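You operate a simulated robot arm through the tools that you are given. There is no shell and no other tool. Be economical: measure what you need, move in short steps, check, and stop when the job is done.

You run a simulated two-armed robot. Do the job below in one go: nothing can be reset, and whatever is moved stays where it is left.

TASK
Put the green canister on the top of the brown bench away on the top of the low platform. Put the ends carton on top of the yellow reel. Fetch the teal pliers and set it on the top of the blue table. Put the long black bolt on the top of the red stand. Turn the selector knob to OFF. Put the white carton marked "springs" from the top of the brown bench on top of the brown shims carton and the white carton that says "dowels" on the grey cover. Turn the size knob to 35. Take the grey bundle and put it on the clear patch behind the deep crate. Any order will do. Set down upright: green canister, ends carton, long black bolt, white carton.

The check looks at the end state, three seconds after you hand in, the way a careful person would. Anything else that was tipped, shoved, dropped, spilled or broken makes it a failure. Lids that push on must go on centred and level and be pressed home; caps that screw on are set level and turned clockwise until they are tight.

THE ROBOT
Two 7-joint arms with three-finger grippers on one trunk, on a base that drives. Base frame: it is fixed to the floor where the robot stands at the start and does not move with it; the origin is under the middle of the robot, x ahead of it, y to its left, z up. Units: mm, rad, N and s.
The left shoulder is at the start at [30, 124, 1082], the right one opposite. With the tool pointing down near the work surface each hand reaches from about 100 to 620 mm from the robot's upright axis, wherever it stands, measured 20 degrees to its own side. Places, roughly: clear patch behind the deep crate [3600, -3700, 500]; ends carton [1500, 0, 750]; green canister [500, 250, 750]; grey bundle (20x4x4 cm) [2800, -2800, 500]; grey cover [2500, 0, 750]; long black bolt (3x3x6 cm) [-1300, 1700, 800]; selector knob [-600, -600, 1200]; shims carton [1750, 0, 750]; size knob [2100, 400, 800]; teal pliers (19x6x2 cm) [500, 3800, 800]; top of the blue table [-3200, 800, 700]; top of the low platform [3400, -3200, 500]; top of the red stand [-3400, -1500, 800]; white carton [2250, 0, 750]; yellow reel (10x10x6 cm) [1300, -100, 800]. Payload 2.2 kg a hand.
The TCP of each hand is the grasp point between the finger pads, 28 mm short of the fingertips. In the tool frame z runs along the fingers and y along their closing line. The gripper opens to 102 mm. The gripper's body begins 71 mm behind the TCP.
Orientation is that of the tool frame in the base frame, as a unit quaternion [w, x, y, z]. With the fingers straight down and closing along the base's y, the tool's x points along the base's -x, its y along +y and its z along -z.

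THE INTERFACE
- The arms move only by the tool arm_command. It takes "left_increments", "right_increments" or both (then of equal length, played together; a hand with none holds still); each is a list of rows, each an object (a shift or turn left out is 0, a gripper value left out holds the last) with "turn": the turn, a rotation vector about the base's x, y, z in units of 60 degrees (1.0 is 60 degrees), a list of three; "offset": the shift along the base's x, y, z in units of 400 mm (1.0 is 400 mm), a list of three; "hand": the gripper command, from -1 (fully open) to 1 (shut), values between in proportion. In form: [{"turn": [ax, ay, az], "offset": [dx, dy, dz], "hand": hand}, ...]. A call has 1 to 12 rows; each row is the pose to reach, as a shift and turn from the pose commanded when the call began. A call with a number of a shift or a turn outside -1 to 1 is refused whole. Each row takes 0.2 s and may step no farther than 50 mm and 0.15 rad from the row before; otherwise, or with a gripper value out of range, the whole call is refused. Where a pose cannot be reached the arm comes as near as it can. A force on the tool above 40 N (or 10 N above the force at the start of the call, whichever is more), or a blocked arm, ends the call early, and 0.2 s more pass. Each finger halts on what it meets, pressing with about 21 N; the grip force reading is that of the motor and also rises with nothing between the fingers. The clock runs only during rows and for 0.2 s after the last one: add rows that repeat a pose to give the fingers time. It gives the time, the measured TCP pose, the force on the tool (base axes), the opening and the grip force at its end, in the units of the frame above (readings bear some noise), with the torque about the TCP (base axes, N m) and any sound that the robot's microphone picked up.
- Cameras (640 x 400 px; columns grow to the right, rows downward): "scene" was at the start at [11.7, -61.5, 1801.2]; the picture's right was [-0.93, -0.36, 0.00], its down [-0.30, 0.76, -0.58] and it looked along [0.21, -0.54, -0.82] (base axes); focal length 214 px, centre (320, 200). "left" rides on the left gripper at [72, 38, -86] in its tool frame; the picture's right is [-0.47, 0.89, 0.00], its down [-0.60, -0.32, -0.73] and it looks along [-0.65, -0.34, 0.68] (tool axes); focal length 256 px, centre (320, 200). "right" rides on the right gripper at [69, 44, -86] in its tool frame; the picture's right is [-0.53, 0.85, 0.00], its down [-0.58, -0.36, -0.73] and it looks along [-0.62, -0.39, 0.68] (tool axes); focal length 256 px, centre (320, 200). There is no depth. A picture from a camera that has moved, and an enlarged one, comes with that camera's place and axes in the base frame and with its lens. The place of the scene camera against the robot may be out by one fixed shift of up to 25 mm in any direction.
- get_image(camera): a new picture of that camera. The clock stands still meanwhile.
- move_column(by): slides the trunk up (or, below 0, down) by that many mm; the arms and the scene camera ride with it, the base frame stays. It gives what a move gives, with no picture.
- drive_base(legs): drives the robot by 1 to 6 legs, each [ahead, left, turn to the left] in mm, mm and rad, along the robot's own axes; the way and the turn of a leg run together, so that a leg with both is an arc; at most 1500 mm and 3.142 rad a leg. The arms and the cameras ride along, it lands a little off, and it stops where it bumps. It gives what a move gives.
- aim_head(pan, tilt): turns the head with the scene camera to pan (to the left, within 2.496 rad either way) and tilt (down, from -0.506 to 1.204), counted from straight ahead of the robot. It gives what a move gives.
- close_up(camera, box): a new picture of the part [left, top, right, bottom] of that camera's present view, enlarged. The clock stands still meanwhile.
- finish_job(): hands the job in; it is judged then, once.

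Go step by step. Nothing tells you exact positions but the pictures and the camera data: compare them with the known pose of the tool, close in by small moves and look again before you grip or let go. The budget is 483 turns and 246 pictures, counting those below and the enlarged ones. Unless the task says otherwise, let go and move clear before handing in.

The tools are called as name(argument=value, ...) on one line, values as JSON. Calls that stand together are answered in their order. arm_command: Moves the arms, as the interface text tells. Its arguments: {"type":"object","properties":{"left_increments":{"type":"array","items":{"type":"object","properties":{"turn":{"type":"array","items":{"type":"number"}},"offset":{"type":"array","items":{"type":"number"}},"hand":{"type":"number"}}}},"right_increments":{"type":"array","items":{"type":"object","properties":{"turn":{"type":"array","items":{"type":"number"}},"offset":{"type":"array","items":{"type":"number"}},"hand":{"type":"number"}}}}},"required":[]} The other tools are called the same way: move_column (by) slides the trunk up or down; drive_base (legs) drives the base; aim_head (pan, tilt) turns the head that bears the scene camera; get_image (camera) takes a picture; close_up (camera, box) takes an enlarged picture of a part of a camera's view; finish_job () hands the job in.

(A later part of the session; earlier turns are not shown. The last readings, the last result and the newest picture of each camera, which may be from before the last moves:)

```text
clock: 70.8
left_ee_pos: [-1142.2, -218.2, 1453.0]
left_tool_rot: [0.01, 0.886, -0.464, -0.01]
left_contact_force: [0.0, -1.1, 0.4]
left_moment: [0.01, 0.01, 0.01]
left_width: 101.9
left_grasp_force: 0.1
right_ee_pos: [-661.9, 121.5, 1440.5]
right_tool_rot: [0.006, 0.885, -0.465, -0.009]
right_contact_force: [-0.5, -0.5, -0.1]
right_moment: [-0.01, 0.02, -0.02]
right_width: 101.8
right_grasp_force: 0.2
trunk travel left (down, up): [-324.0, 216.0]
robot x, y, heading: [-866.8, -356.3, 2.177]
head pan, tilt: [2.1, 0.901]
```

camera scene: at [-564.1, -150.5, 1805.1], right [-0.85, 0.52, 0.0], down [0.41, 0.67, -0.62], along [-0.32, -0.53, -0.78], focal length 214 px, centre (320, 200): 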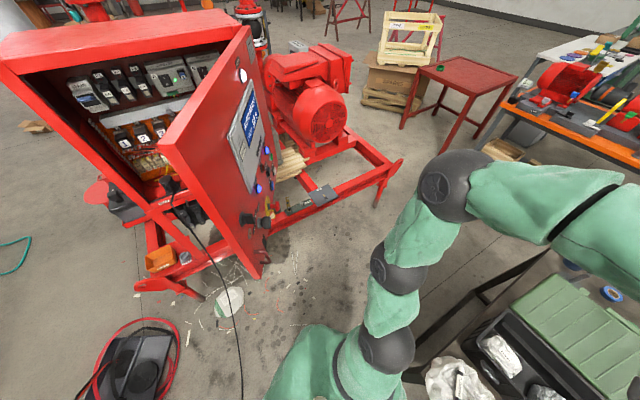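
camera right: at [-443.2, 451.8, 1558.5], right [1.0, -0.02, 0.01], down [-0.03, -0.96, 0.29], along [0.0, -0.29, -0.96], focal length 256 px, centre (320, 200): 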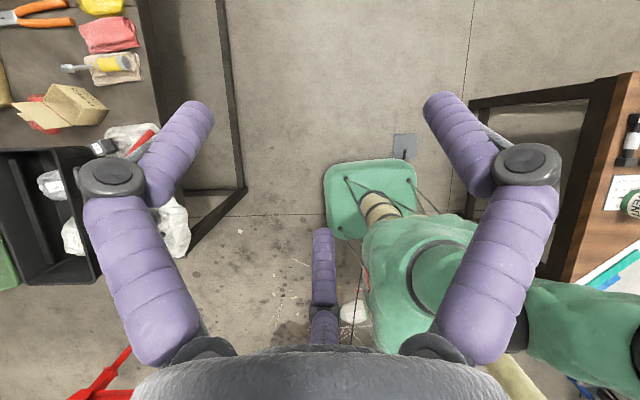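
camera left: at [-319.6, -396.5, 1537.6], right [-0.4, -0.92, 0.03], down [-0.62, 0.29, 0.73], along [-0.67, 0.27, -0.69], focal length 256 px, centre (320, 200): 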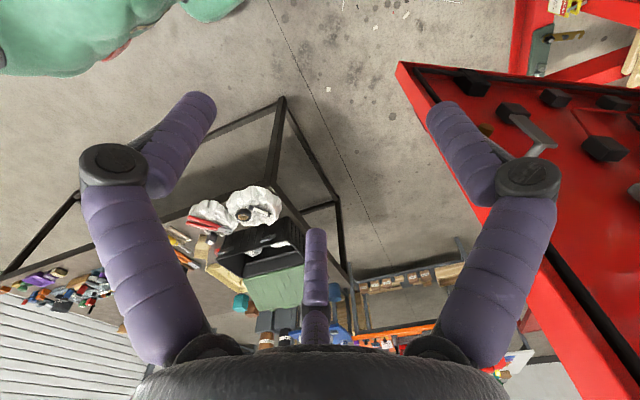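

Through. Move further along and turn to face the door's outer face.

drive_base(legs=[[150, 290, 0], [0, 0, -2.65]])

aim_head(pan=0, tilt=0.7)

get_image(camera="scene")

```text
clock: 79.2
left_ee_pos: [-882.1, -392.0, 1451.3]
left_tool_rot: [0.007, 0.241, 0.97, 0.012]
left_contact_force: [-0.8, 0.0, -0.7]
left_moment: [0.0, 0.01, 0.0]
left_width: 102.1
left_grasp_force: 0.0
right_ee_pos: [-1154.2, -913.4, 1440.5]
right_tool_rot: [0.008, 0.244, 0.97, 0.009]
right_contact_force: [0.5, 0.5, 0.2]
right_moment: [0.0, -0.01, -0.01]
right_width: 101.7
right_grasp_force: 0.1
trunk travel left (down, up): [-324.0, 216.0]
robot x, y, heading: [-1189.8, -397.0, -0.49]
head pan, tilt: [2.1, 0.901]
```

```text
clock: 81.2
left_ee_pos: [-882.5, -391.4, 1452.6]
left_tool_rot: [0.007, 0.242, 0.97, 0.012]
left_contact_force: [-0.3, -0.3, -0.3]
left_moment: [-0.02, -0.01, -0.01]
left_width: 102.0
left_grasp_force: 0.1
right_ee_pos: [-1153.6, -914.4, 1441.4]
right_tool_rot: [0.007, 0.243, 0.97, 0.009]
right_contact_force: [0.2, -0.3, 0.7]
right_moment: [-0.01, -0.01, -0.01]
right_width: 101.7
right_grasp_force: 0.1
trunk travel left (down, up): [-324.0, 216.0]
robot x, y, heading: [-1187.6, -398.2, -0.492]
head pan, tilt: [0.0, 0.7]
```

```text
216 pictures are left
camera scene: at [-1124.2, -415.2, 1821.3], right [-0.47, -0.88, 0.0], down [-0.57, 0.3, -0.76], along [0.67, -0.36, -0.64], focal length 214 px, centre (320, 200)
```

scene: 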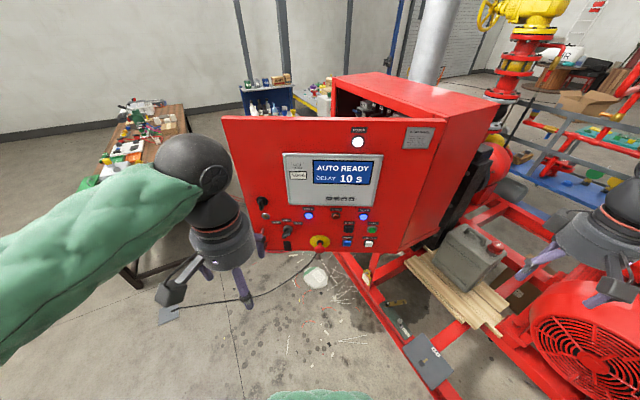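

close_up(camera="scene", box=[230, 110, 410, 270])

close_up(camera="scene", box=[250, 180, 340, 260])

```text
2.50 times, centred on (320, 190) of scene
camera zoom: at [-1124.2, -415.2, 1821.3], right [-0.47, -0.88, 0.0], down [-0.57, 0.3, -0.76], along [0.67, -0.36, -0.64], focal length 536 px, centre (320, 225)
```

zoom: 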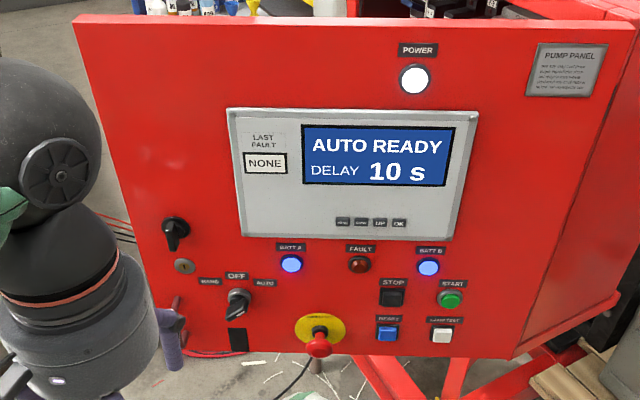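

```text
5.00 times, centred on (295, 220) of scene
camera zoom: at [-1124.2, -415.2, 1821.3], right [-0.47, -0.88, 0.0], down [-0.57, 0.3, -0.76], along [0.67, -0.36, -0.64], focal length 1072 px, centre (445, 100)
```

zoom: 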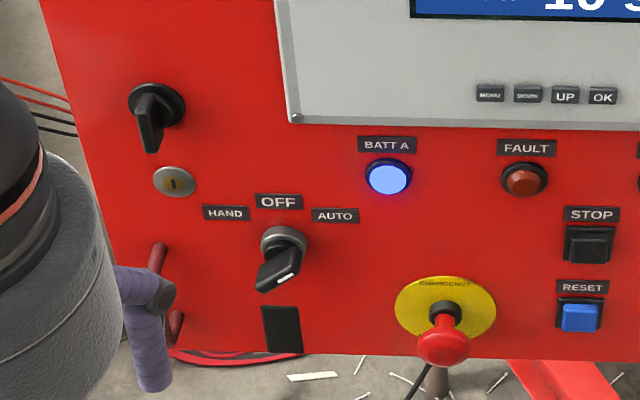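

Selector found: it points at AUTO; OFF is straight up. I estimate the knob at (-606, -561, 1245) on a door whose outward normal is (-0.85, 0.53). Back up a bit, then bring the left hand horizontal in front of it.

drive_base(legs=[[-80, 0, 0]])

arm_command(left_increments=[{"turn": [-0.059, -0.11, 0], "offset": [0.05, -0.03, 0]}, {"turn": [-0.118, -0.22, 0], "offset": [0.1, -0.06, 0]}, {"turn": [-0.177, -0.33, 0], "offset": [0.15, -0.09, -0.03]}, {"turn": [-0.235, -0.44, 0], "offset": [0.2, -0.12, -0.08]}, {"turn": [-0.294, -0.55, 0], "offset": [0.25, -0.15, -0.13]}, {"turn": [-0.353, -0.662, 0], "offset": [0.3, -0.18, -0.18]}])

arm_command(left_increments=[{"turn": [-0.059, -0.11, 0], "offset": [0.04, -0.02, -0.05]}, {"turn": [-0.118, -0.22, 0], "offset": [0.08, -0.04, -0.1]}, {"turn": [-0.177, -0.33, 0], "offset": [0.12, -0.07, -0.15]}, {"turn": [-0.235, -0.44, 0], "offset": [0.16, -0.09, -0.2]}, {"turn": [-0.294, -0.55, 0], "offset": [0.2, -0.11, -0.26]}, {"turn": [-0.353, -0.662, 0], "offset": [0.23, -0.13, -0.33]}])

get_image(camera="scene")

get_image(camera="left")

```text
clock: 82.3
left_ee_pos: [-953.9, -355.0, 1453.6]
left_tool_rot: [0.007, 0.242, 0.97, 0.013]
left_contact_force: [-0.6, -0.1, 0.2]
left_moment: [-0.05, -0.01, 0.0]
left_width: 101.7
left_grasp_force: 0.0
right_ee_pos: [-1225.3, -875.0, 1440.9]
right_tool_rot: [0.009, 0.244, 0.97, 0.009]
right_contact_force: [-1.1, -0.3, -0.3]
right_moment: [-0.02, -0.06, -0.03]
right_width: 102.1
right_grasp_force: 0.0
trunk travel left (down, up): [-324.0, 216.0]
robot x, y, heading: [-1260.2, -358.3, -0.49]
head pan, tilt: [0.0, 0.7]
```

```text
clock: 83.7
left_ee_pos: [-832.4, -425.4, 1380.4]
left_tool_rot: [0.378, 0.218, 0.896, -0.082]
left_contact_force: [-0.3, 0.0, -0.1]
left_moment: [-0.02, 0.01, 0.01]
left_width: 101.2
left_grasp_force: 0.1
right_ee_pos: [-1222.4, -876.5, 1441.4]
right_tool_rot: [0.008, 0.243, 0.97, 0.009]
right_contact_force: [0.3, 0.2, -0.5]
right_moment: [0.02, -0.01, 0.0]
right_width: 102.0
right_grasp_force: 0.1
trunk travel left (down, up): [-324.0, 216.0]
robot x, y, heading: [-1257.0, -359.4, -0.489]
head pan, tilt: [0.0, 0.7]
```

```text
clock: 85.1
left_ee_pos: [-738.9, -480.5, 1247.7]
left_tool_rot: [0.691, 0.16, 0.686, -0.163]
left_contact_force: [0.2, -0.4, 0.3]
left_moment: [0.02, -0.02, -0.02]
left_width: 101.8
left_grasp_force: 0.0
right_ee_pos: [-1222.2, -876.2, 1441.4]
right_tool_rot: [0.007, 0.243, 0.97, 0.011]
right_contact_force: [0.1, -0.5, 1.1]
right_moment: [0.05, 0.03, 0.0]
right_width: 101.8
right_grasp_force: 0.1
trunk travel left (down, up): [-324.0, 216.0]
robot x, y, heading: [-1258.4, -358.1, -0.491]
head pan, tilt: [0.0, 0.7]
```

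```text
213 pictures are left
camera scene: at [-1191.9, -379.5, 1821.2], right [-0.47, -0.88, 0.0], down [-0.57, 0.3, -0.76], along [0.67, -0.36, -0.65], focal length 214 px, centre (320, 200)
```

scene: 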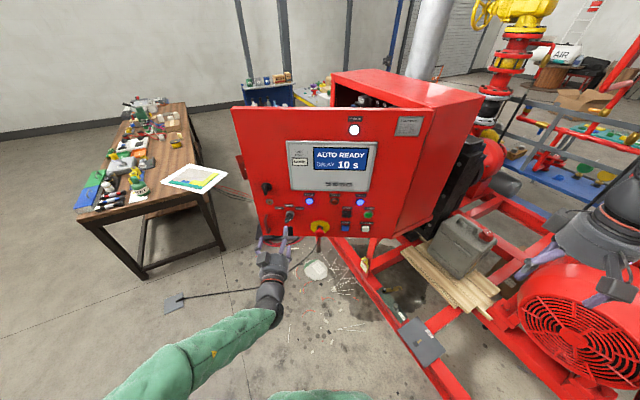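

```text
212 pictures are left
camera left: at [-798.8, -407.1, 1173.5], right [0.39, 0.8, 0.46], down [-0.8, 0.04, 0.6], along [0.46, -0.6, 0.65], focal length 256 px, centre (320, 200)
```

left: 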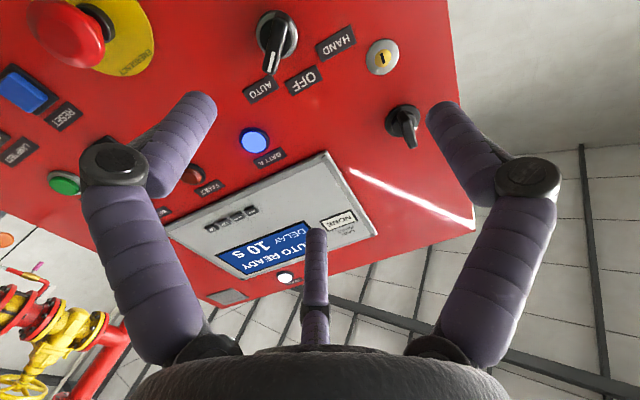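

close_up(camera="left", box=[210, 0, 370, 100])

close_up(camera="scene", box=[250, 190, 330, 250])

```text
4.00 times, centred on (290, 50) of left
camera zoom: at [-798.8, -407.1, 1173.5], right [0.39, 0.8, 0.46], down [-0.8, 0.04, 0.6], along [0.46, -0.6, 0.65], focal length 1024 px, centre (440, 800)
```

zoom: 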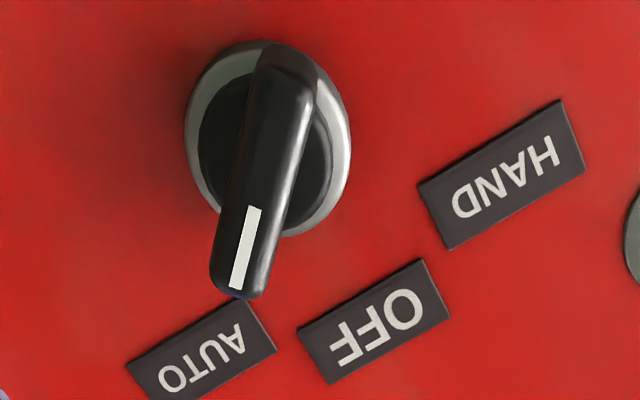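

```text
6.67 times, centred on (290, 220) of scene
camera zoom: at [-1191.9, -379.5, 1821.2], right [-0.47, -0.88, 0.0], down [-0.57, 0.3, -0.76], along [0.67, -0.36, -0.65], focal length 1430 px, centre (520, 67)
```

zoom: 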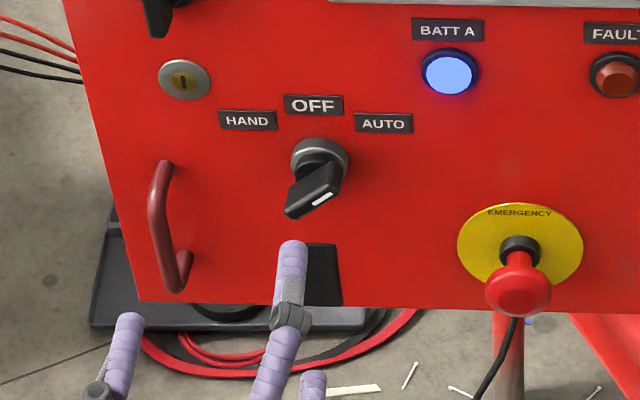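

Knob centre refined to (-609, -566, 1212), lever 47° clockwise from up. Align yaw and height, then roll the gripper to the lever.

arm_command(left_increments=[{"turn": [0, 0, -0.046], "offset": [0.046, -0.034, -0.045]}, {"turn": [0, 0, -0.092], "offset": [0.0925, -0.069, -0.09]}])

arm_command(left_increments=[{"turn": [0.106, -0.066, 0]}, {"turn": [0.212, -0.132, 0]}, {"turn": [0.318, -0.198, 0]}, {"turn": [0.424, -0.264, 0]}, {"turn": [0.53, -0.33, 0]}, {"turn": [0.637, -0.396, 0]}, {"turn": [0.637, -0.396, 0], "hand": 0.1}, {"turn": [0.637, -0.396, 0]}])

get_image(camera="left")

close_up(camera="scene", box=[250, 190, 330, 250])

```text
clock: 85.7
left_ee_pos: [-730.1, -540.5, 1235.9]
left_tool_rot: [0.68, 0.186, 0.684, -0.186]
left_contact_force: [-0.4, -0.6, 0.9]
left_moment: [0.04, 0.03, -0.02]
left_width: 101.7
left_grasp_force: 0.1
left hand out of reach, approached as far as the arm can: row 1, 2
right_ee_pos: [-1222.7, -876.7, 1440.8]
right_tool_rot: [0.008, 0.243, 0.97, 0.008]
right_contact_force: [-0.4, -0.4, -0.8]
right_moment: [-0.01, -0.01, -0.01]
right_width: 102.1
right_grasp_force: 0.1
trunk travel left (down, up): [-324.0, 216.0]
robot x, y, heading: [-1258.7, -357.9, -0.488]
head pan, tilt: [0.0, 0.7]
```

```text
clock: 87.5
left_ee_pos: [-742.0, -548.0, 1236.6]
left_tool_rot: [0.703, 0.44, 0.553, 0.08]
left_contact_force: [0.7, -1.0, -0.2]
left_moment: [0.04, 0.06, 0.01]
left_width: 45.8
left_grasp_force: 0.0
left hand out of reach, approached as far as the arm can: row 1, 2, 3, 4, 5, 6, 7, 8
right_ee_pos: [-1224.3, -876.8, 1441.8]
right_tool_rot: [0.008, 0.244, 0.97, 0.01]
right_contact_force: [0.7, -0.9, 0.2]
right_moment: [0.02, -0.01, -0.01]
right_width: 102.1
right_grasp_force: 0.0
trunk travel left (down, up): [-324.0, 216.0]
robot x, y, heading: [-1258.0, -358.5, -0.49]
head pan, tilt: [0.0, 0.7]
```

```text
209 pictures are left
camera left: at [-774.3, -435.3, 1211.8], right [0.16, 0.25, 0.95], down [-0.97, -0.17, 0.2], along [0.21, -0.95, 0.22], focal length 256 px, centre (320, 200)
```

left: 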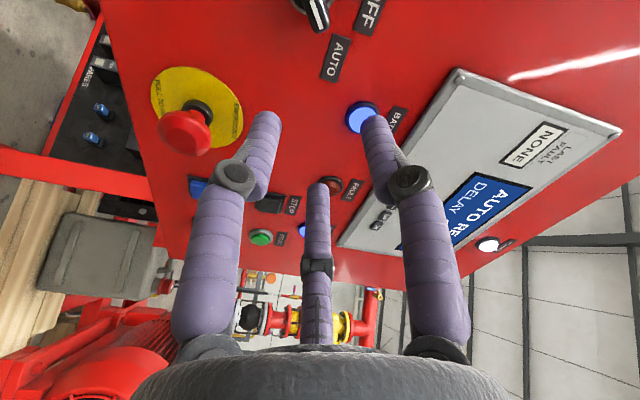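

```text
6.67 times, centred on (290, 220) of scene
camera zoom: at [-1194.5, -377.6, 1821.3], right [-0.47, -0.88, 0.0], down [-0.57, 0.3, -0.76], along [0.67, -0.36, -0.64], focal length 1430 px, centre (520, 67)
```

zoom: 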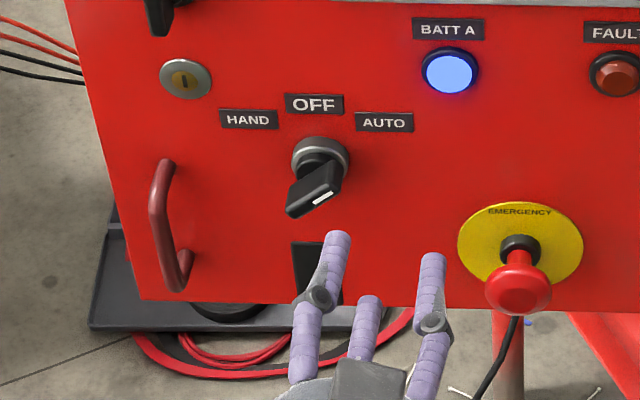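

The arm is at its reach limit, so I'll pull the hand back and drive the base closer.

arm_command(left_increments=[{"offset": [-0.1, 0.05, -0.02]}, {"offset": [-0.2, 0.1, -0.04]}, {"offset": [-0.3, 0.16, -0.06]}])

drive_base(legs=[[140, 0, 0]])

```text
clock: 88.3
left_ee_pos: [-863.5, -482.1, 1211.7]
left_tool_rot: [0.705, 0.44, 0.551, 0.078]
left_contact_force: [-0.2, 0.6, 0.0]
left_moment: [0.01, -0.01, 0.01]
left_width: 45.9
left_grasp_force: 0.0
right_ee_pos: [-1225.0, -875.5, 1441.3]
right_tool_rot: [0.009, 0.243, 0.97, 0.009]
right_contact_force: [-0.1, 0.6, 0.8]
right_moment: [-0.02, -0.01, -0.03]
right_width: 102.1
right_grasp_force: 0.1
trunk travel left (down, up): [-324.0, 216.0]
robot x, y, heading: [-1255.5, -354.7, -0.491]
head pan, tilt: [0.0, 0.7]
```

```text
clock: 89.6
left_ee_pos: [-741.8, -546.4, 1210.7]
left_tool_rot: [0.704, 0.44, 0.552, 0.078]
left_contact_force: [0.6, 0.0, 0.3]
left_moment: [-0.01, 0.0, -0.02]
left_width: 45.9
left_grasp_force: 0.0
right_ee_pos: [-1102.4, -940.4, 1439.4]
right_tool_rot: [0.007, 0.244, 0.97, 0.01]
right_contact_force: [-0.1, 0.3, -0.3]
right_moment: [0.02, 0.07, 0.0]
right_width: 102.0
right_grasp_force: 0.0
trunk travel left (down, up): [-324.0, 216.0]
robot x, y, heading: [-1137.8, -423.3, -0.494]
head pan, tilt: [0.0, 0.7]
```

arm_command(left_increments=[{"offset": [0.05, 0.048, 0]}, {"offset": [0.1, 0.095, 0.003]}, {"offset": [0.14, 0.07, 0.003]}])

get_image(camera="left")

close_up(camera="scene", box=[230, 190, 330, 270])

```text
clock: 90.4
left_ee_pos: [-701.8, -536.8, 1224.0]
left_tool_rot: [0.701, 0.441, 0.554, 0.081]
left_contact_force: [0.0, -0.9, 0.3]
left_moment: [-0.01, -0.01, 0.02]
left_width: 46.0
left_grasp_force: 0.1
left hand out of reach, approached as far as the arm can: row 2, 3
right_ee_pos: [-1100.8, -942.2, 1440.5]
right_tool_rot: [0.006, 0.243, 0.97, 0.01]
right_contact_force: [-0.6, -0.6, -0.8]
right_moment: [0.06, 0.09, -0.04]
right_width: 102.0
right_grasp_force: 0.1
trunk travel left (down, up): [-324.0, 216.0]
robot x, y, heading: [-1135.3, -420.9, -0.49]
head pan, tilt: [0.0, 0.7]
```

```text
207 pictures are left
camera left: at [-733.4, -424.4, 1199.2], right [0.16, 0.25, 0.95], down [-0.96, -0.17, 0.2], along [0.21, -0.95, 0.22], focal length 256 px, centre (320, 200)
```

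left: 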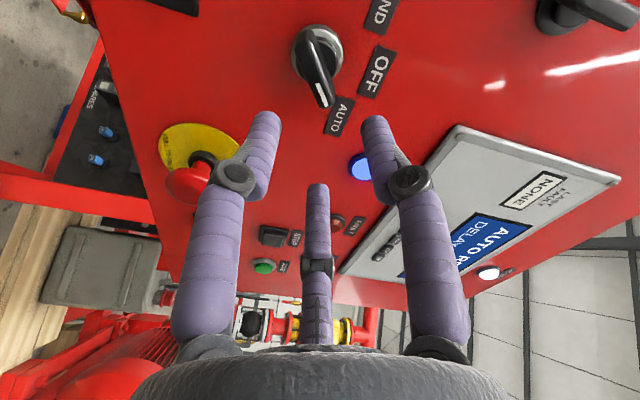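

```text
5.00 times, centred on (280, 230) of scene
camera zoom: at [-1071.1, -444.3, 1821.2], right [-0.47, -0.88, 0.0], down [-0.57, 0.3, -0.76], along [0.67, -0.36, -0.65], focal length 1072 px, centre (520, 50)
```

zoom: 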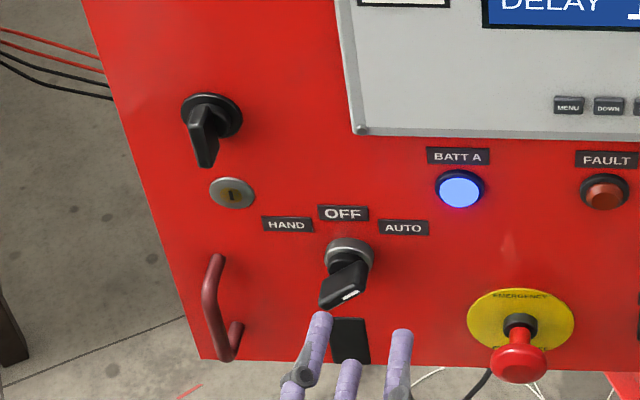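

Still limited, likely by joint limits rather than distance. I'll raise the trunk so the shoulder is above the knob and re-stand a bit further back and right.

drive_base(legs=[[-100, -60, 0]])

move_column(by=200)

arm_command(left_increments=[{"offset": [0, 0.05, -0.1]}, {"offset": [0, 0.1, -0.2]}, {"offset": [0.05, 0.1, -0.3]}, {"offset": [0.05, 0.1, -0.4]}, {"offset": [0.1, 0.1, -0.5]}])

```text
clock: 91.6
left_ee_pos: [-823.7, -541.1, 1226.1]
left_tool_rot: [0.703, 0.44, 0.553, 0.081]
left_contact_force: [-0.1, 0.5, -1.1]
left_moment: [0.01, 0.02, 0.0]
left_width: 45.6
left_grasp_force: 0.0
right_ee_pos: [-1224.2, -945.5, 1440.4]
right_tool_rot: [0.008, 0.244, 0.97, 0.01]
right_contact_force: [-0.9, 0.0, -0.1]
right_moment: [0.04, -0.01, 0.03]
right_width: 102.0
right_grasp_force: 0.0
trunk travel left (down, up): [-324.0, 216.0]
robot x, y, heading: [-1258.2, -427.3, -0.493]
head pan, tilt: [0.0, 0.7]
```

```text
clock: 93.8
left_ee_pos: [-823.2, -540.9, 1425.6]
left_tool_rot: [0.703, 0.44, 0.554, 0.079]
left_contact_force: [0.0, 0.8, 0.3]
left_moment: [-0.02, -0.03, -0.02]
left_width: 45.9
left_grasp_force: 0.0
right_ee_pos: [-1222.2, -944.9, 1640.7]
right_tool_rot: [0.007, 0.244, 0.97, 0.009]
right_contact_force: [0.2, 0.0, -0.7]
right_moment: [0.0, -0.02, 0.01]
right_width: 102.0
right_grasp_force: 0.0
trunk travel left (down, up): [-524.0, 16.0]
robot x, y, heading: [-1256.1, -424.6, -0.501]
head pan, tilt: [0.0, 0.7]
```

```text
clock: 95.2
left_ee_pos: [-796.7, -554.0, 1442.9]
left_tool_rot: [0.82, 0.272, 0.491, 0.113]
left_contact_force: [0.5, -0.8, -0.4]
left_moment: [-0.01, -0.01, 0.02]
left_width: 45.7
left_grasp_force: 0.0
left hand out of reach, approached as far as the arm can: row 1, 2, 3, 4, 5
right_ee_pos: [-1219.7, -949.4, 1638.9]
right_tool_rot: [0.006, 0.245, 0.97, 0.01]
right_contact_force: [1.0, -0.8, -0.2]
right_moment: [0.06, 0.01, 0.04]
right_width: 102.0
right_grasp_force: 0.1
trunk travel left (down, up): [-524.0, 16.0]
robot x, y, heading: [-1254.0, -429.8, -0.491]
head pan, tilt: [0.0, 0.7]
stopped in row 5 (left hand): the arm was blocked; the commanded pose is now the measured one
```

aim_head(pan=0.2, tilt=0.9)

get_image(camera="scene")

```text
clock: 95.9
left_ee_pos: [-799.5, -550.3, 1443.3]
left_tool_rot: [0.82, 0.27, 0.491, 0.113]
left_contact_force: [-0.4, 0.3, 0.1]
left_moment: [-0.02, -0.01, 0.01]
left_width: 45.6
left_grasp_force: 0.1
right_ee_pos: [-1224.3, -943.7, 1642.9]
right_tool_rot: [0.008, 0.246, 0.969, 0.009]
right_contact_force: [0.1, 0.1, 0.5]
right_moment: [-0.02, 0.02, 0.0]
right_width: 101.9
right_grasp_force: 0.1
trunk travel left (down, up): [-524.0, 16.0]
robot x, y, heading: [-1257.4, -427.5, -0.493]
head pan, tilt: [0.201, 0.901]
```

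```text
205 pictures are left
camera scene: at [-1196.0, -427.2, 2005.2], right [-0.29, -0.96, 0.0], down [-0.75, 0.23, -0.62], along [0.6, -0.18, -0.78], focal length 214 px, centre (320, 200)
```

scene: 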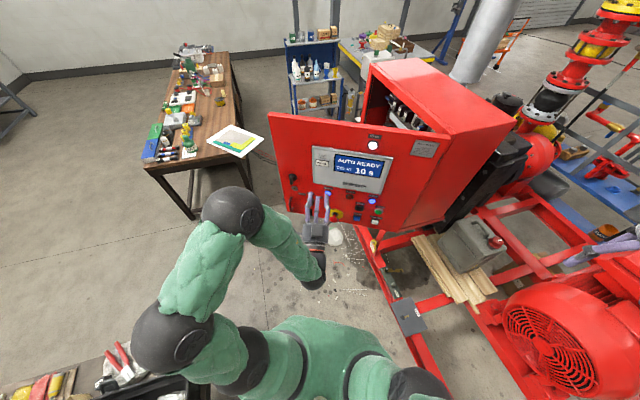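

The left wrist is folded badly for this pose. Better: use the right arm, standing in the gap north of the door edge, pointing inward-left at the knob. First restore the left hand to pointing down.

arm_command(left_increments=[{"turn": [0.013, 0.117, 0.02], "offset": [-0.02, 0.03, 0]}, {"turn": [0.026, 0.234, 0.04], "offset": [-0.04, 0.06, 0]}, {"turn": [0.038, 0.35, 0.061], "offset": [-0.06, 0.1, 0]}, {"turn": [0.051, 0.467, 0.081], "offset": [-0.08, 0.13, 0]}, {"turn": [0.064, 0.584, 0.101], "offset": [-0.1, 0.16, 0]}, {"turn": [0.077, 0.7, 0.121], "offset": [-0.12, 0.19, 0]}, {"turn": [0.089, 0.817, 0.142], "offset": [-0.14, 0.22, 0]}, {"turn": [0.102, 0.934, 0.162], "offset": [-0.15, 0.25, 0], "hand": -1}])

arm_command(left_increments=[{"turn": [0.013, 0.117, 0.02], "offset": [0, 0.05, 0]}, {"turn": [0.026, 0.234, 0.04], "offset": [0, 0.1, 0]}, {"turn": [0.038, 0.35, 0.061], "offset": [0, 0.15, 0]}, {"turn": [0.051, 0.467, 0.081], "offset": [0, 0.2, 0]}, {"turn": [0.064, 0.584, 0.101], "offset": [0, 0.25, 0]}, {"turn": [0.077, 0.7, 0.121], "offset": [0, 0.3, 0]}, {"turn": [0.089, 0.817, 0.142], "offset": [0, 0.35, 0]}, {"turn": [0.102, 0.934, 0.162], "offset": [0, 0.4, 0]}])

move_column(by=-200)

```text
clock: 97.7
left_ee_pos: [-858.2, -450.3, 1444.8]
left_tool_rot: [0.466, 0.293, 0.833, 0.063]
left_contact_force: [-0.5, -0.6, 0.6]
left_moment: [-0.01, 0.02, -0.01]
left_width: 101.9
left_grasp_force: 0.1
right_ee_pos: [-1222.9, -943.2, 1641.0]
right_tool_rot: [0.008, 0.245, 0.969, 0.009]
right_contact_force: [0.0, 0.8, -0.3]
right_moment: [-0.02, -0.01, -0.01]
right_width: 102.3
right_grasp_force: 0.1
trunk travel left (down, up): [-524.0, 16.0]
robot x, y, heading: [-1256.6, -426.8, -0.491]
head pan, tilt: [0.201, 0.901]
```

```text
clock: 99.5
left_ee_pos: [-857.8, -290.1, 1442.9]
left_tool_rot: [-0.004, 0.243, 0.97, -0.001]
left_contact_force: [-0.3, -0.4, -1.0]
left_moment: [0.01, 0.01, 0.01]
left_width: 101.9
left_grasp_force: 0.0
right_ee_pos: [-1221.3, -944.4, 1640.8]
right_tool_rot: [0.007, 0.245, 0.969, 0.009]
right_contact_force: [0.9, -0.3, -0.2]
right_moment: [0.04, 0.01, 0.0]
right_width: 102.0
right_grasp_force: 0.2
trunk travel left (down, up): [-524.0, 16.0]
robot x, y, heading: [-1258.5, -428.8, -0.489]
head pan, tilt: [0.201, 0.901]
```

```text
clock: 101.7
left_ee_pos: [-859.6, -289.7, 1244.2]
left_tool_rot: [-0.002, 0.242, 0.97, -0.001]
left_contact_force: [0.3, -0.2, 0.3]
left_moment: [0.06, 0.0, 0.0]
left_width: 102.1
left_grasp_force: 0.0
right_ee_pos: [-1223.0, -943.8, 1441.2]
right_tool_rot: [0.008, 0.244, 0.97, 0.009]
right_contact_force: [0.2, 0.1, 1.2]
right_moment: [0.04, 0.02, -0.02]
right_width: 101.8
right_grasp_force: 0.0
trunk travel left (down, up): [-324.0, 216.0]
robot x, y, heading: [-1254.0, -424.6, -0.493]
head pan, tilt: [0.201, 0.901]
```

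arm_command(left_increments=[{"offset": [0, 0, 0.1]}, {"offset": [0, 0, 0.2]}, {"offset": [0, 0, 0.3]}, {"offset": [0, 0, 0.4]}, {"offset": [0, 0, 0.5]}])

drive_base(legs=[[0, 0, 2.667], [-164, -357, 0]])

```text
clock: 102.9
left_ee_pos: [-857.6, -289.6, 1445.1]
left_tool_rot: [-0.001, 0.243, 0.97, -0.001]
left_contact_force: [-0.1, 0.3, 0.3]
left_moment: [0.0, -0.01, 0.01]
left_width: 102.2
left_grasp_force: 0.0
right_ee_pos: [-1222.6, -944.3, 1441.5]
right_tool_rot: [0.008, 0.246, 0.969, 0.008]
right_contact_force: [-0.7, 0.6, 0.3]
right_moment: [0.01, -0.01, -0.01]
right_width: 102.1
right_grasp_force: 0.0
trunk travel left (down, up): [-324.0, 216.0]
robot x, y, heading: [-1252.6, -430.1, -0.495]
head pan, tilt: [0.201, 0.901]
```

```text
clock: 111.5
left_ee_pos: [-1274.1, -291.0, 1444.9]
left_tool_rot: [0.0, 0.871, -0.491, 0.001]
left_contact_force: [0.0, 0.7, 0.7]
left_moment: [0.01, 0.01, -0.01]
left_width: 102.0
left_grasp_force: 0.0
right_ee_pos: [-625.3, 88.5, 1440.8]
right_tool_rot: [0.006, 0.87, -0.492, -0.01]
right_contact_force: [0.1, 0.2, -0.1]
right_moment: [-0.01, 0.03, 0.01]
right_width: 101.7
right_grasp_force: 0.1
trunk travel left (down, up): [-324.0, 216.0]
robot x, y, heading: [-861.9, -375.4, 2.111]
head pan, tilt: [0.201, 0.901]
```

drive_base(legs=[[0, 0, 0.066], [10, -454, 0], [179, -201, 0], [0, 0, 2.676]])

```text
clock: 122.6
left_ee_pos: [-83.4, -82.4, 1444.8]
left_tool_rot: [-0.001, 0.656, 0.754, 0.0]
left_contact_force: [-0.3, -0.1, -0.8]
left_moment: [0.02, 0.02, -0.02]
left_width: 102.1
left_grasp_force: 0.1
right_ee_pos: [-829.3, -173.0, 1441.7]
right_tool_rot: [0.011, 0.659, 0.752, 0.004]
right_contact_force: [-0.3, 0.2, -0.2]
right_moment: [0.02, 0.0, 0.0]
right_width: 102.1
right_grasp_force: 0.0
trunk travel left (down, up): [-324.0, 216.0]
robot x, y, heading: [-430.7, 155.4, -1.436]
head pan, tilt: [0.201, 0.901]
```

drive_base(legs=[[284, -174, 0]])

aim_head(pan=-0.25, tilt=0.9)

get_image(camera="scene")

```text
clock: 124.8
left_ee_pos: [-214.4, -386.9, 1444.5]
left_tool_rot: [-0.001, 0.656, 0.755, -0.001]
left_contact_force: [-0.2, 0.5, 0.1]
left_moment: [0.01, -0.04, -0.02]
left_width: 101.9
left_grasp_force: 0.0
right_ee_pos: [-960.7, -478.4, 1440.5]
right_tool_rot: [0.011, 0.657, 0.753, 0.005]
right_contact_force: [-0.2, 0.0, 0.3]
right_moment: [0.0, -0.01, -0.02]
right_width: 102.3
right_grasp_force: 0.0
trunk travel left (down, up): [-324.0, 216.0]
robot x, y, heading: [-559.8, -145.0, -1.432]
head pan, tilt: [0.201, 0.901]
```

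```text
clock: 125.7
left_ee_pos: [-214.5, -384.9, 1445.2]
left_tool_rot: [-0.001, 0.656, 0.755, 0.0]
left_contact_force: [0.0, 0.8, -0.4]
left_moment: [-0.01, -0.01, 0.02]
left_width: 102.1
left_grasp_force: 0.1
right_ee_pos: [-960.8, -477.8, 1441.5]
right_tool_rot: [0.012, 0.657, 0.753, 0.003]
right_contact_force: [-1.1, -0.2, -0.3]
right_moment: [0.03, -0.01, -0.01]
right_width: 101.9
right_grasp_force: 0.2
trunk travel left (down, up): [-324.0, 216.0]
robot x, y, heading: [-561.0, -143.6, -1.437]
head pan, tilt: [-0.25, 0.901]
```

```text
204 pictures are left
camera scene: at [-559.1, -184.1, 1805.1], right [-0.99, 0.11, 0.0], down [0.09, 0.78, -0.62], along [-0.07, -0.62, -0.78], focal length 214 px, centre (320, 200)
```

scene: 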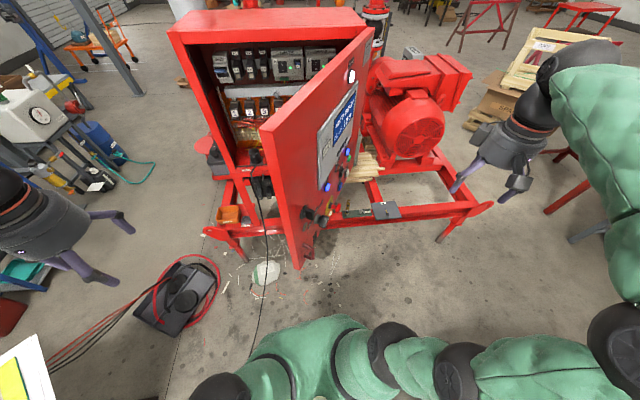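

Now the right hand: pitch it to point at the door in front of the knob.

arm_command(right_increments=[{"turn": [-0.066, -0.106, 0], "offset": [0.02, 0, 0]}, {"turn": [-0.132, -0.212, 0], "offset": [0.05, 0, 0]}, {"turn": [-0.198, -0.318, 0], "offset": [0.1, 0, -0.05]}, {"turn": [-0.264, -0.424, 0], "offset": [0.15, 0, -0.1]}, {"turn": [-0.33, -0.53, 0], "offset": [0.2, 0, -0.15]}, {"turn": [-0.396, -0.637, 0], "offset": [0.25, 0, -0.2]}])

arm_command(right_increments=[{"turn": [-0.066, -0.106, 0], "offset": [0.06, -0.01, -0.06]}, {"turn": [-0.132, -0.212, 0], "offset": [0.12, -0.02, -0.12]}, {"turn": [-0.198, -0.318, 0], "offset": [0.18, -0.03, -0.18]}, {"turn": [-0.264, -0.424, 0], "offset": [0.24, -0.04, -0.24]}, {"turn": [-0.33, -0.53, 0], "offset": [0.3, -0.04, -0.3]}, {"turn": [-0.396, -0.637, 0], "offset": [0.355, -0.048, -0.37], "hand": -0.1}])

get_image(camera="right")

```text
clock: 127.0
left_ee_pos: [-215.3, -384.4, 1444.3]
left_tool_rot: [-0.001, 0.656, 0.755, 0.0]
left_contact_force: [0.8, 0.4, 0.6]
left_moment: [-0.03, -0.04, -0.01]
left_width: 101.9
left_grasp_force: 0.1
right_ee_pos: [-861.5, -477.7, 1359.8]
right_tool_rot: [0.389, 0.603, 0.693, 0.065]
right_contact_force: [0.6, -0.5, -0.3]
right_moment: [-0.02, 0.03, -0.02]
right_width: 101.7
right_grasp_force: 0.0
trunk travel left (down, up): [-324.0, 216.0]
robot x, y, heading: [-560.5, -143.0, -1.433]
head pan, tilt: [-0.25, 0.901]
```

```text
clock: 128.4
left_ee_pos: [-215.5, -388.0, 1444.6]
left_tool_rot: [-0.002, 0.656, 0.755, 0.001]
left_contact_force: [-0.3, 0.3, -0.1]
left_moment: [0.04, -0.01, -0.02]
left_width: 101.8
left_grasp_force: 0.1
right_ee_pos: [-721.2, -498.7, 1215.6]
right_tool_rot: [0.706, 0.459, 0.526, 0.117]
right_contact_force: [0.1, -0.2, 0.1]
right_moment: [0.0, -0.01, 0.05]
right_width: 55.8
right_grasp_force: 0.1
trunk travel left (down, up): [-324.0, 216.0]
robot x, y, heading: [-565.0, -144.0, -1.431]
head pan, tilt: [-0.25, 0.901]
```

```text
203 pictures are left
camera right: at [-750.2, -384.3, 1203.1], right [0.05, 0.12, 0.99], down [-0.98, -0.19, 0.07], along [0.2, -0.97, 0.11], focal length 256 px, centre (320, 200)
```

right: 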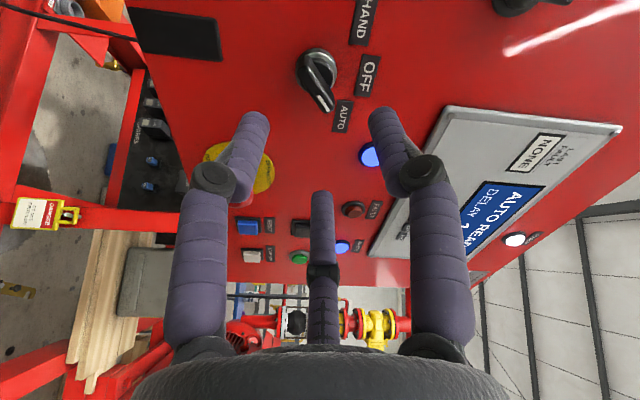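

Hand is aligned. Knob now triangulated at (-607, -567, 1213). Approach straight in to 45 mm first.

arm_command(right_increments=[{"offset": [0.05, -0.03, -0.002]}, {"offset": [0.1, -0.06, -0.004]}, {"offset": [0.15, -0.09, -0.006]}, {"offset": [0.19, -0.108, -0.006]}])

get_image(camera="right")

close_up(camera="scene", box=[270, 130, 370, 230])

```text
clock: 129.4
left_ee_pos: [-215.7, -385.8, 1445.1]
left_tool_rot: [-0.001, 0.656, 0.755, -0.001]
left_contact_force: [-0.3, 0.0, -0.1]
left_moment: [0.02, 0.03, -0.02]
left_width: 102.2
left_grasp_force: 0.0
right_ee_pos: [-642.3, -541.2, 1210.1]
right_tool_rot: [0.706, 0.458, 0.528, 0.115]
right_contact_force: [-0.4, 0.0, -0.5]
right_moment: [0.0, 0.01, 0.05]
right_width: 55.8
right_grasp_force: 0.1
trunk travel left (down, up): [-324.0, 216.0]
robot x, y, heading: [-564.3, -143.5, -1.435]
head pan, tilt: [-0.25, 0.901]
```

```text
202 pictures are left
camera right: at [-671.5, -426.4, 1199.3], right [0.05, 0.12, 0.99], down [-0.98, -0.19, 0.07], along [0.2, -0.97, 0.11], focal length 256 px, centre (320, 200)
```

right: 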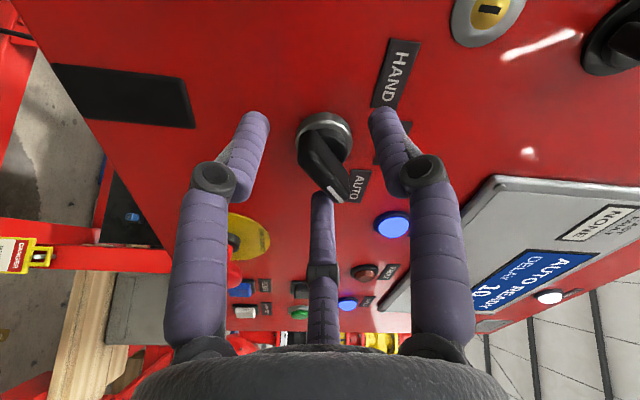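

```text
4.00 times, centred on (320, 180) of scene
camera zoom: at [-559.0, -184.4, 1805.1], right [-0.99, 0.11, 0.0], down [0.09, 0.78, -0.62], along [-0.07, -0.62, -0.78], focal length 858 px, centre (320, 280)
```

zoom: 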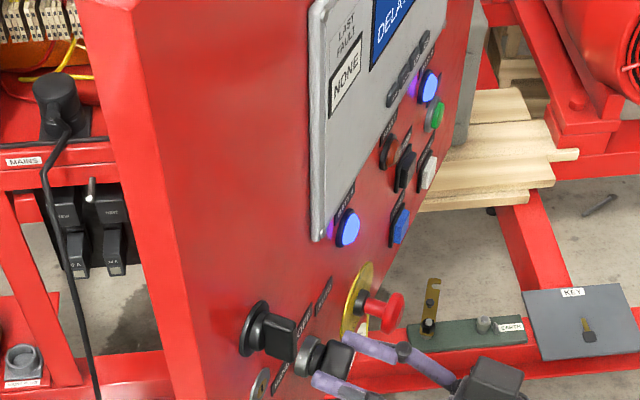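

Fingers straddle the lever. Go in 6 mm more and close.

arm_command(right_increments=[{"offset": [0.013, -0.008, 0.002]}, {"offset": [0.013, -0.008, 0.002], "hand": 0.3}, {"offset": [0.013, -0.008, 0.002], "hand": 0.7}, {"offset": [0.013, -0.008, 0.002], "hand": 1.0}, {"offset": [0.013, -0.008, 0.002], "hand": 1.0}])

get_image(camera="right")

```text
clock: 130.8
left_ee_pos: [-215.4, -388.0, 1444.3]
left_tool_rot: [-0.001, 0.656, 0.754, 0.0]
left_contact_force: [0.9, 0.9, 0.2]
left_moment: [-0.02, 0.01, 0.01]
left_width: 102.2
left_grasp_force: 0.1
right_ee_pos: [-638.9, -548.7, 1207.3]
right_tool_rot: [0.702, 0.464, 0.529, 0.112]
right_contact_force: [-5.8, -13.3, -14.0]
right_moment: [0.35, 0.63, 0.29]
right_width: 19.6
right_grasp_force: 44.3
trunk travel left (down, up): [-324.0, 216.0]
robot x, y, heading: [-562.1, -144.5, -1.433]
head pan, tilt: [-0.25, 0.901]
stopped in row 5 (right hand): the force on the tool passed its limit at 54 N (the readings are from after the stop); the commanded pose is now the measured one
```

```text
200 pictures are left
camera right: at [-668.4, -433.2, 1197.8], right [0.06, 0.11, 0.99], down [-0.98, -0.18, 0.08], along [0.19, -0.98, 0.1], focal length 256 px, centre (320, 200)
```

right: 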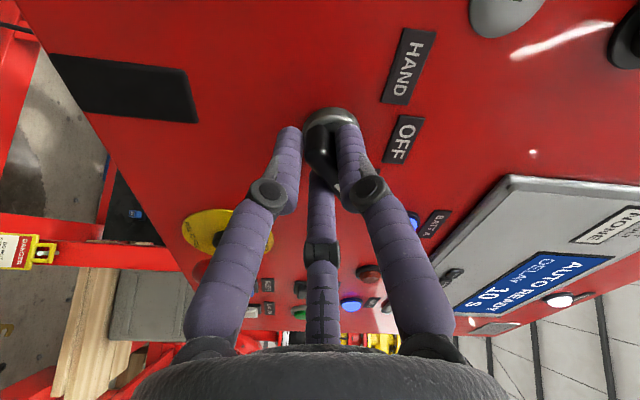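

Gripped the lever. Turn it counter-clockwise to OFF (straight up).

arm_command(right_increments=[{"turn": [-0.102, 0.0634, 0], "offset": [-0.001, -0.001, 0.001]}, {"turn": [-0.204, 0.127, 0], "offset": [-0.002, -0.003, 0.002]}, {"turn": [-0.306, 0.19, 0], "offset": [-0.003, -0.004, 0.003]}, {"turn": [-0.407, 0.253, 0], "offset": [-0.004, -0.005, 0.004]}, {"turn": [-0.509, 0.317, 0], "offset": [-0.005, -0.006, 0.005]}, {"turn": [-0.611, 0.38, 0], "offset": [-0.0055, -0.008, 0.005]}, {"turn": [-0.713, 0.4435, 0], "offset": [-0.0055, -0.009, 0.005]}, {"turn": [-0.713, 0.4435, 0], "offset": [-0.0055, -0.009, 0.005]}])

get_image(camera="right")

```text
clock: 131.9
left_ee_pos: [-215.3, -387.8, 1444.8]
left_tool_rot: [-0.002, 0.655, 0.755, 0.0]
left_contact_force: [-0.4, -0.3, -0.3]
left_moment: [-0.01, 0.0, 0.0]
left_width: 102.1
left_grasp_force: 0.1
right_ee_pos: [-642.8, -551.4, 1208.8]
right_tool_rot: [0.703, 0.299, 0.639, -0.085]
right_contact_force: [-7.8, -16.7, -16.2]
right_moment: [-0.35, -0.71, 0.6]
right_width: 19.9
right_grasp_force: 44.7
trunk travel left (down, up): [-324.0, 216.0]
robot x, y, heading: [-562.1, -143.3, -1.436]
head pan, tilt: [-0.25, 0.901]
stopped in row 5 (right hand): the force on the tool passed its limit at 41 N (the readings are from after the stop); the commanded pose is now the measured one
```

```text
199 pictures are left
camera right: at [-681.5, -452.0, 1157.1], right [0.33, 0.54, 0.77], down [-0.9, -0.06, 0.43], along [0.28, -0.84, 0.47], focal length 256 px, centre (320, 200)
```

right: 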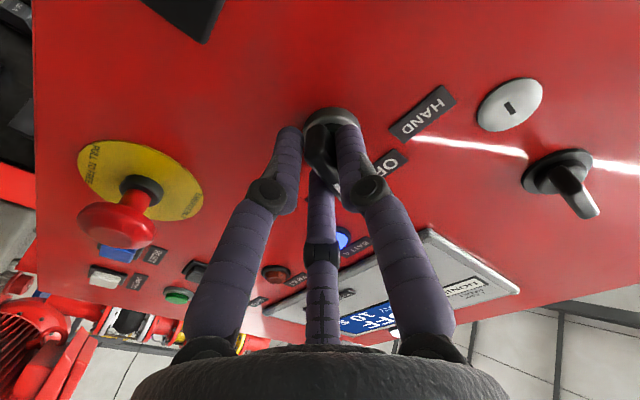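

The display already reads OFF; relax side force and finish the remaining ~18°.

arm_command(right_increments=[{"offset": [-0.005, -0.008, -0.007]}, {"turn": [-0.085, 0.053, 0], "offset": [-0.005, -0.008, -0.007]}, {"turn": [-0.17, 0.106, 0], "offset": [-0.006, -0.009, -0.007]}, {"turn": [-0.24, 0.15, 0], "offset": [-0.006, -0.01, -0.007]}])

get_image(camera="right")

```text
clock: 132.9
left_ee_pos: [-216.1, -386.9, 1443.8]
left_tool_rot: [-0.002, 0.656, 0.755, 0.0]
left_contact_force: [0.8, -0.3, 0.4]
left_moment: [-0.01, 0.01, -0.01]
left_width: 101.9
left_grasp_force: 0.1
right_ee_pos: [-644.0, -553.5, 1208.6]
right_tool_rot: [0.685, 0.195, 0.676, -0.187]
right_contact_force: [-1.3, -11.5, 14.9]
right_moment: [-0.87, -1.76, 0.81]
right_width: 19.7
right_grasp_force: 44.7
trunk travel left (down, up): [-324.0, 216.0]
robot x, y, heading: [-563.1, -144.8, -1.43]
head pan, tilt: [-0.25, 0.901]
```

```text
198 pictures are left
camera right: at [-692.9, -469.6, 1141.1], right [0.43, 0.72, 0.55], down [-0.82, 0.07, 0.56], along [0.37, -0.69, 0.62], focal length 256 px, centre (320, 200)
```

right: 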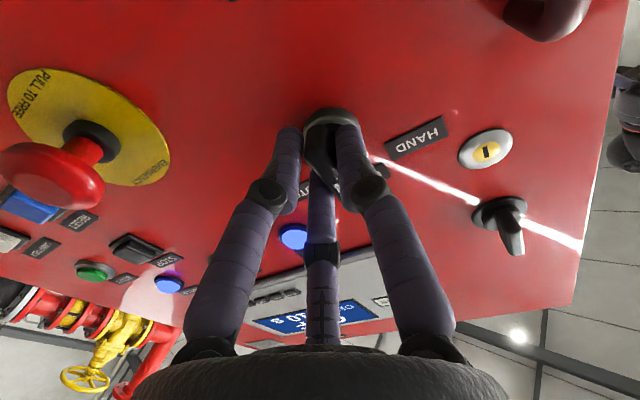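

Now vertical. Release and back off to check.

arm_command(right_increments=[{"hand": 0.3}, {"hand": -0.2}, {"hand": -0.2}, {"offset": [-0.06, 0.037, 0]}, {"offset": [-0.12, 0.075, 0]}, {"offset": [-0.22, 0.135, 0]}, {"offset": [-0.32, 0.195, 0]}])

get_image(camera="right")

```text
clock: 134.5
left_ee_pos: [-215.9, -385.5, 1445.5]
left_tool_rot: [-0.001, 0.656, 0.755, 0.0]
left_contact_force: [-0.7, -0.3, -0.2]
left_moment: [-0.01, -0.01, 0.04]
left_width: 102.0
left_grasp_force: 0.0
right_ee_pos: [-771.7, -471.5, 1207.6]
right_tool_rot: [0.685, 0.198, 0.677, -0.186]
right_contact_force: [-0.5, 0.4, 0.0]
right_moment: [0.05, 0.04, 0.02]
right_width: 61.3
right_grasp_force: 0.0
trunk travel left (down, up): [-324.0, 216.0]
robot x, y, heading: [-561.2, -145.4, -1.431]
head pan, tilt: [-0.25, 0.901]
```

```text
197 pictures are left
camera right: at [-821.1, -388.7, 1140.2], right [0.43, 0.72, 0.55], down [-0.82, 0.06, 0.57], along [0.37, -0.7, 0.61], focal length 256 px, centre (320, 200)
```

right: 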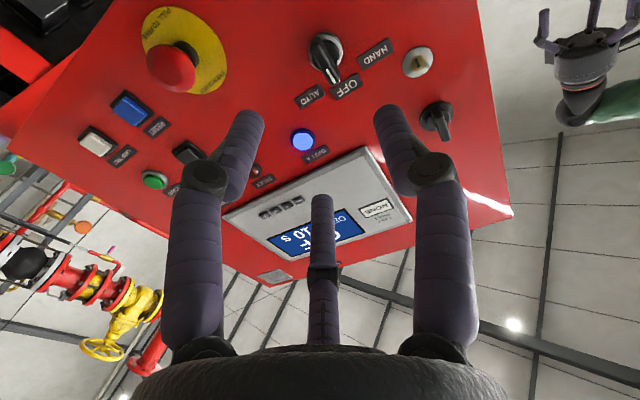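

close_up(camera="right", box=[260, 10, 420, 130])

```text
3.33 times, centred on (340, 70) of right
camera zoom: at [-821.1, -388.7, 1140.2], right [0.43, 0.72, 0.55], down [-0.82, 0.06, 0.57], along [0.37, -0.7, 0.61], focal length 853 px, centre (253, 633)
```

zoom: 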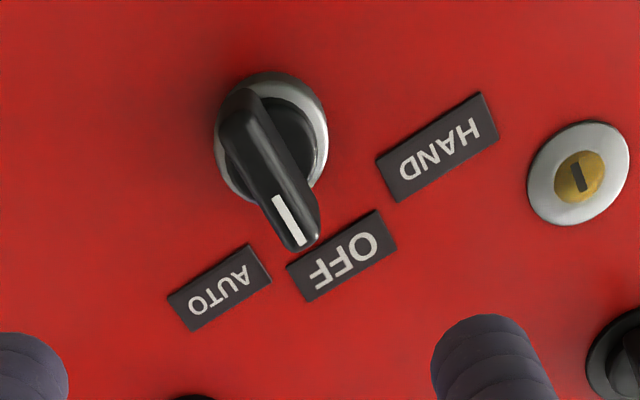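

Selector points squarely at OFF. Now restore the right hand to pointing down and leave via the gap toward the bench.

arm_command(right_increments=[{"turn": [0.092, 0.061, -0.046], "offset": [-0.06, 0.02, 0]}, {"turn": [0.183, 0.123, -0.092], "offset": [-0.12, 0.02, 0.04]}, {"turn": [0.275, 0.184, -0.138], "offset": [-0.18, 0.02, 0.1]}, {"turn": [0.367, 0.245, -0.184], "offset": [-0.24, 0.02, 0.16]}, {"turn": [0.459, 0.306, -0.23], "offset": [-0.28, 0.02, 0.22]}, {"turn": [0.55, 0.368, -0.276], "offset": [-0.33, 0.02, 0.28]}, {"turn": [0.642, 0.429, -0.322], "offset": [-0.38, 0.02, 0.33]}])

arm_command(right_increments=[{"turn": [0.092, 0.061, -0.046], "offset": [-0.01, 0, 0.04]}, {"turn": [0.183, 0.123, -0.092], "offset": [-0.02, 0, 0.08]}, {"turn": [0.275, 0.184, -0.138], "offset": [-0.03, 0, 0.12]}, {"turn": [0.367, 0.245, -0.184], "offset": [-0.04, 0, 0.16]}, {"turn": [0.459, 0.306, -0.23], "offset": [-0.06, 0, 0.2]}, {"turn": [0.55, 0.368, -0.276], "offset": [-0.08, 0, 0.23]}, {"turn": [0.642, 0.429, -0.322], "offset": [-0.1, 0, 0.25], "hand": -1}])

drive_base(legs=[[-284, 174, 0], [0, 0, 1.43]])

```text
clock: 136.1
left_ee_pos: [-215.4, -385.3, 1445.4]
left_tool_rot: [-0.002, 0.656, 0.755, -0.001]
left_contact_force: [0.7, -0.3, 0.0]
left_moment: [0.02, 0.02, 0.02]
left_width: 101.9
left_grasp_force: 0.0
right_ee_pos: [-922.7, -465.4, 1339.8]
right_tool_rot: [0.377, 0.472, 0.79, -0.102]
right_contact_force: [-0.1, -0.1, 0.4]
right_moment: [-0.04, 0.02, 0.03]
right_width: 61.0
right_grasp_force: 0.1
trunk travel left (down, up): [-324.0, 216.0]
robot x, y, heading: [-560.1, -146.6, -1.435]
head pan, tilt: [-0.25, 0.901]
```

```text
clock: 137.7
left_ee_pos: [-215.7, -387.4, 1445.8]
left_tool_rot: [-0.002, 0.656, 0.755, 0.0]
left_contact_force: [0.2, 0.8, 0.0]
left_moment: [0.01, -0.02, 0.02]
left_width: 101.9
left_grasp_force: 0.1
right_ee_pos: [-963.2, -464.5, 1440.0]
right_tool_rot: [-0.001, 0.657, 0.754, 0.001]
right_contact_force: [0.1, -0.5, 0.3]
right_moment: [-0.01, -0.02, 0.01]
right_width: 101.8
right_grasp_force: 0.2
trunk travel left (down, up): [-324.0, 216.0]
robot x, y, heading: [-564.3, -145.7, -1.436]
head pan, tilt: [-0.25, 0.901]
```

```text
clock: 143.4
left_ee_pos: [-138.6, 466.3, 1443.7]
left_tool_rot: [-0.001, 0.009, 1.0, -0.001]
left_contact_force: [-0.5, -0.4, -0.3]
left_moment: [-0.01, 0.01, 0.0]
left_width: 101.9
left_grasp_force: 0.0
right_ee_pos: [-174.9, -285.5, 1439.9]
right_tool_rot: [0.0, 0.008, 1.0, -0.001]
right_contact_force: [-0.5, -0.8, -0.7]
right_moment: [0.02, 0.0, -0.01]
right_width: 102.1
right_grasp_force: 0.2
trunk travel left (down, up): [-324.0, 216.0]
robot x, y, heading: [-429.6, 156.5, -0.02]
head pan, tilt: [-0.25, 0.901]
```

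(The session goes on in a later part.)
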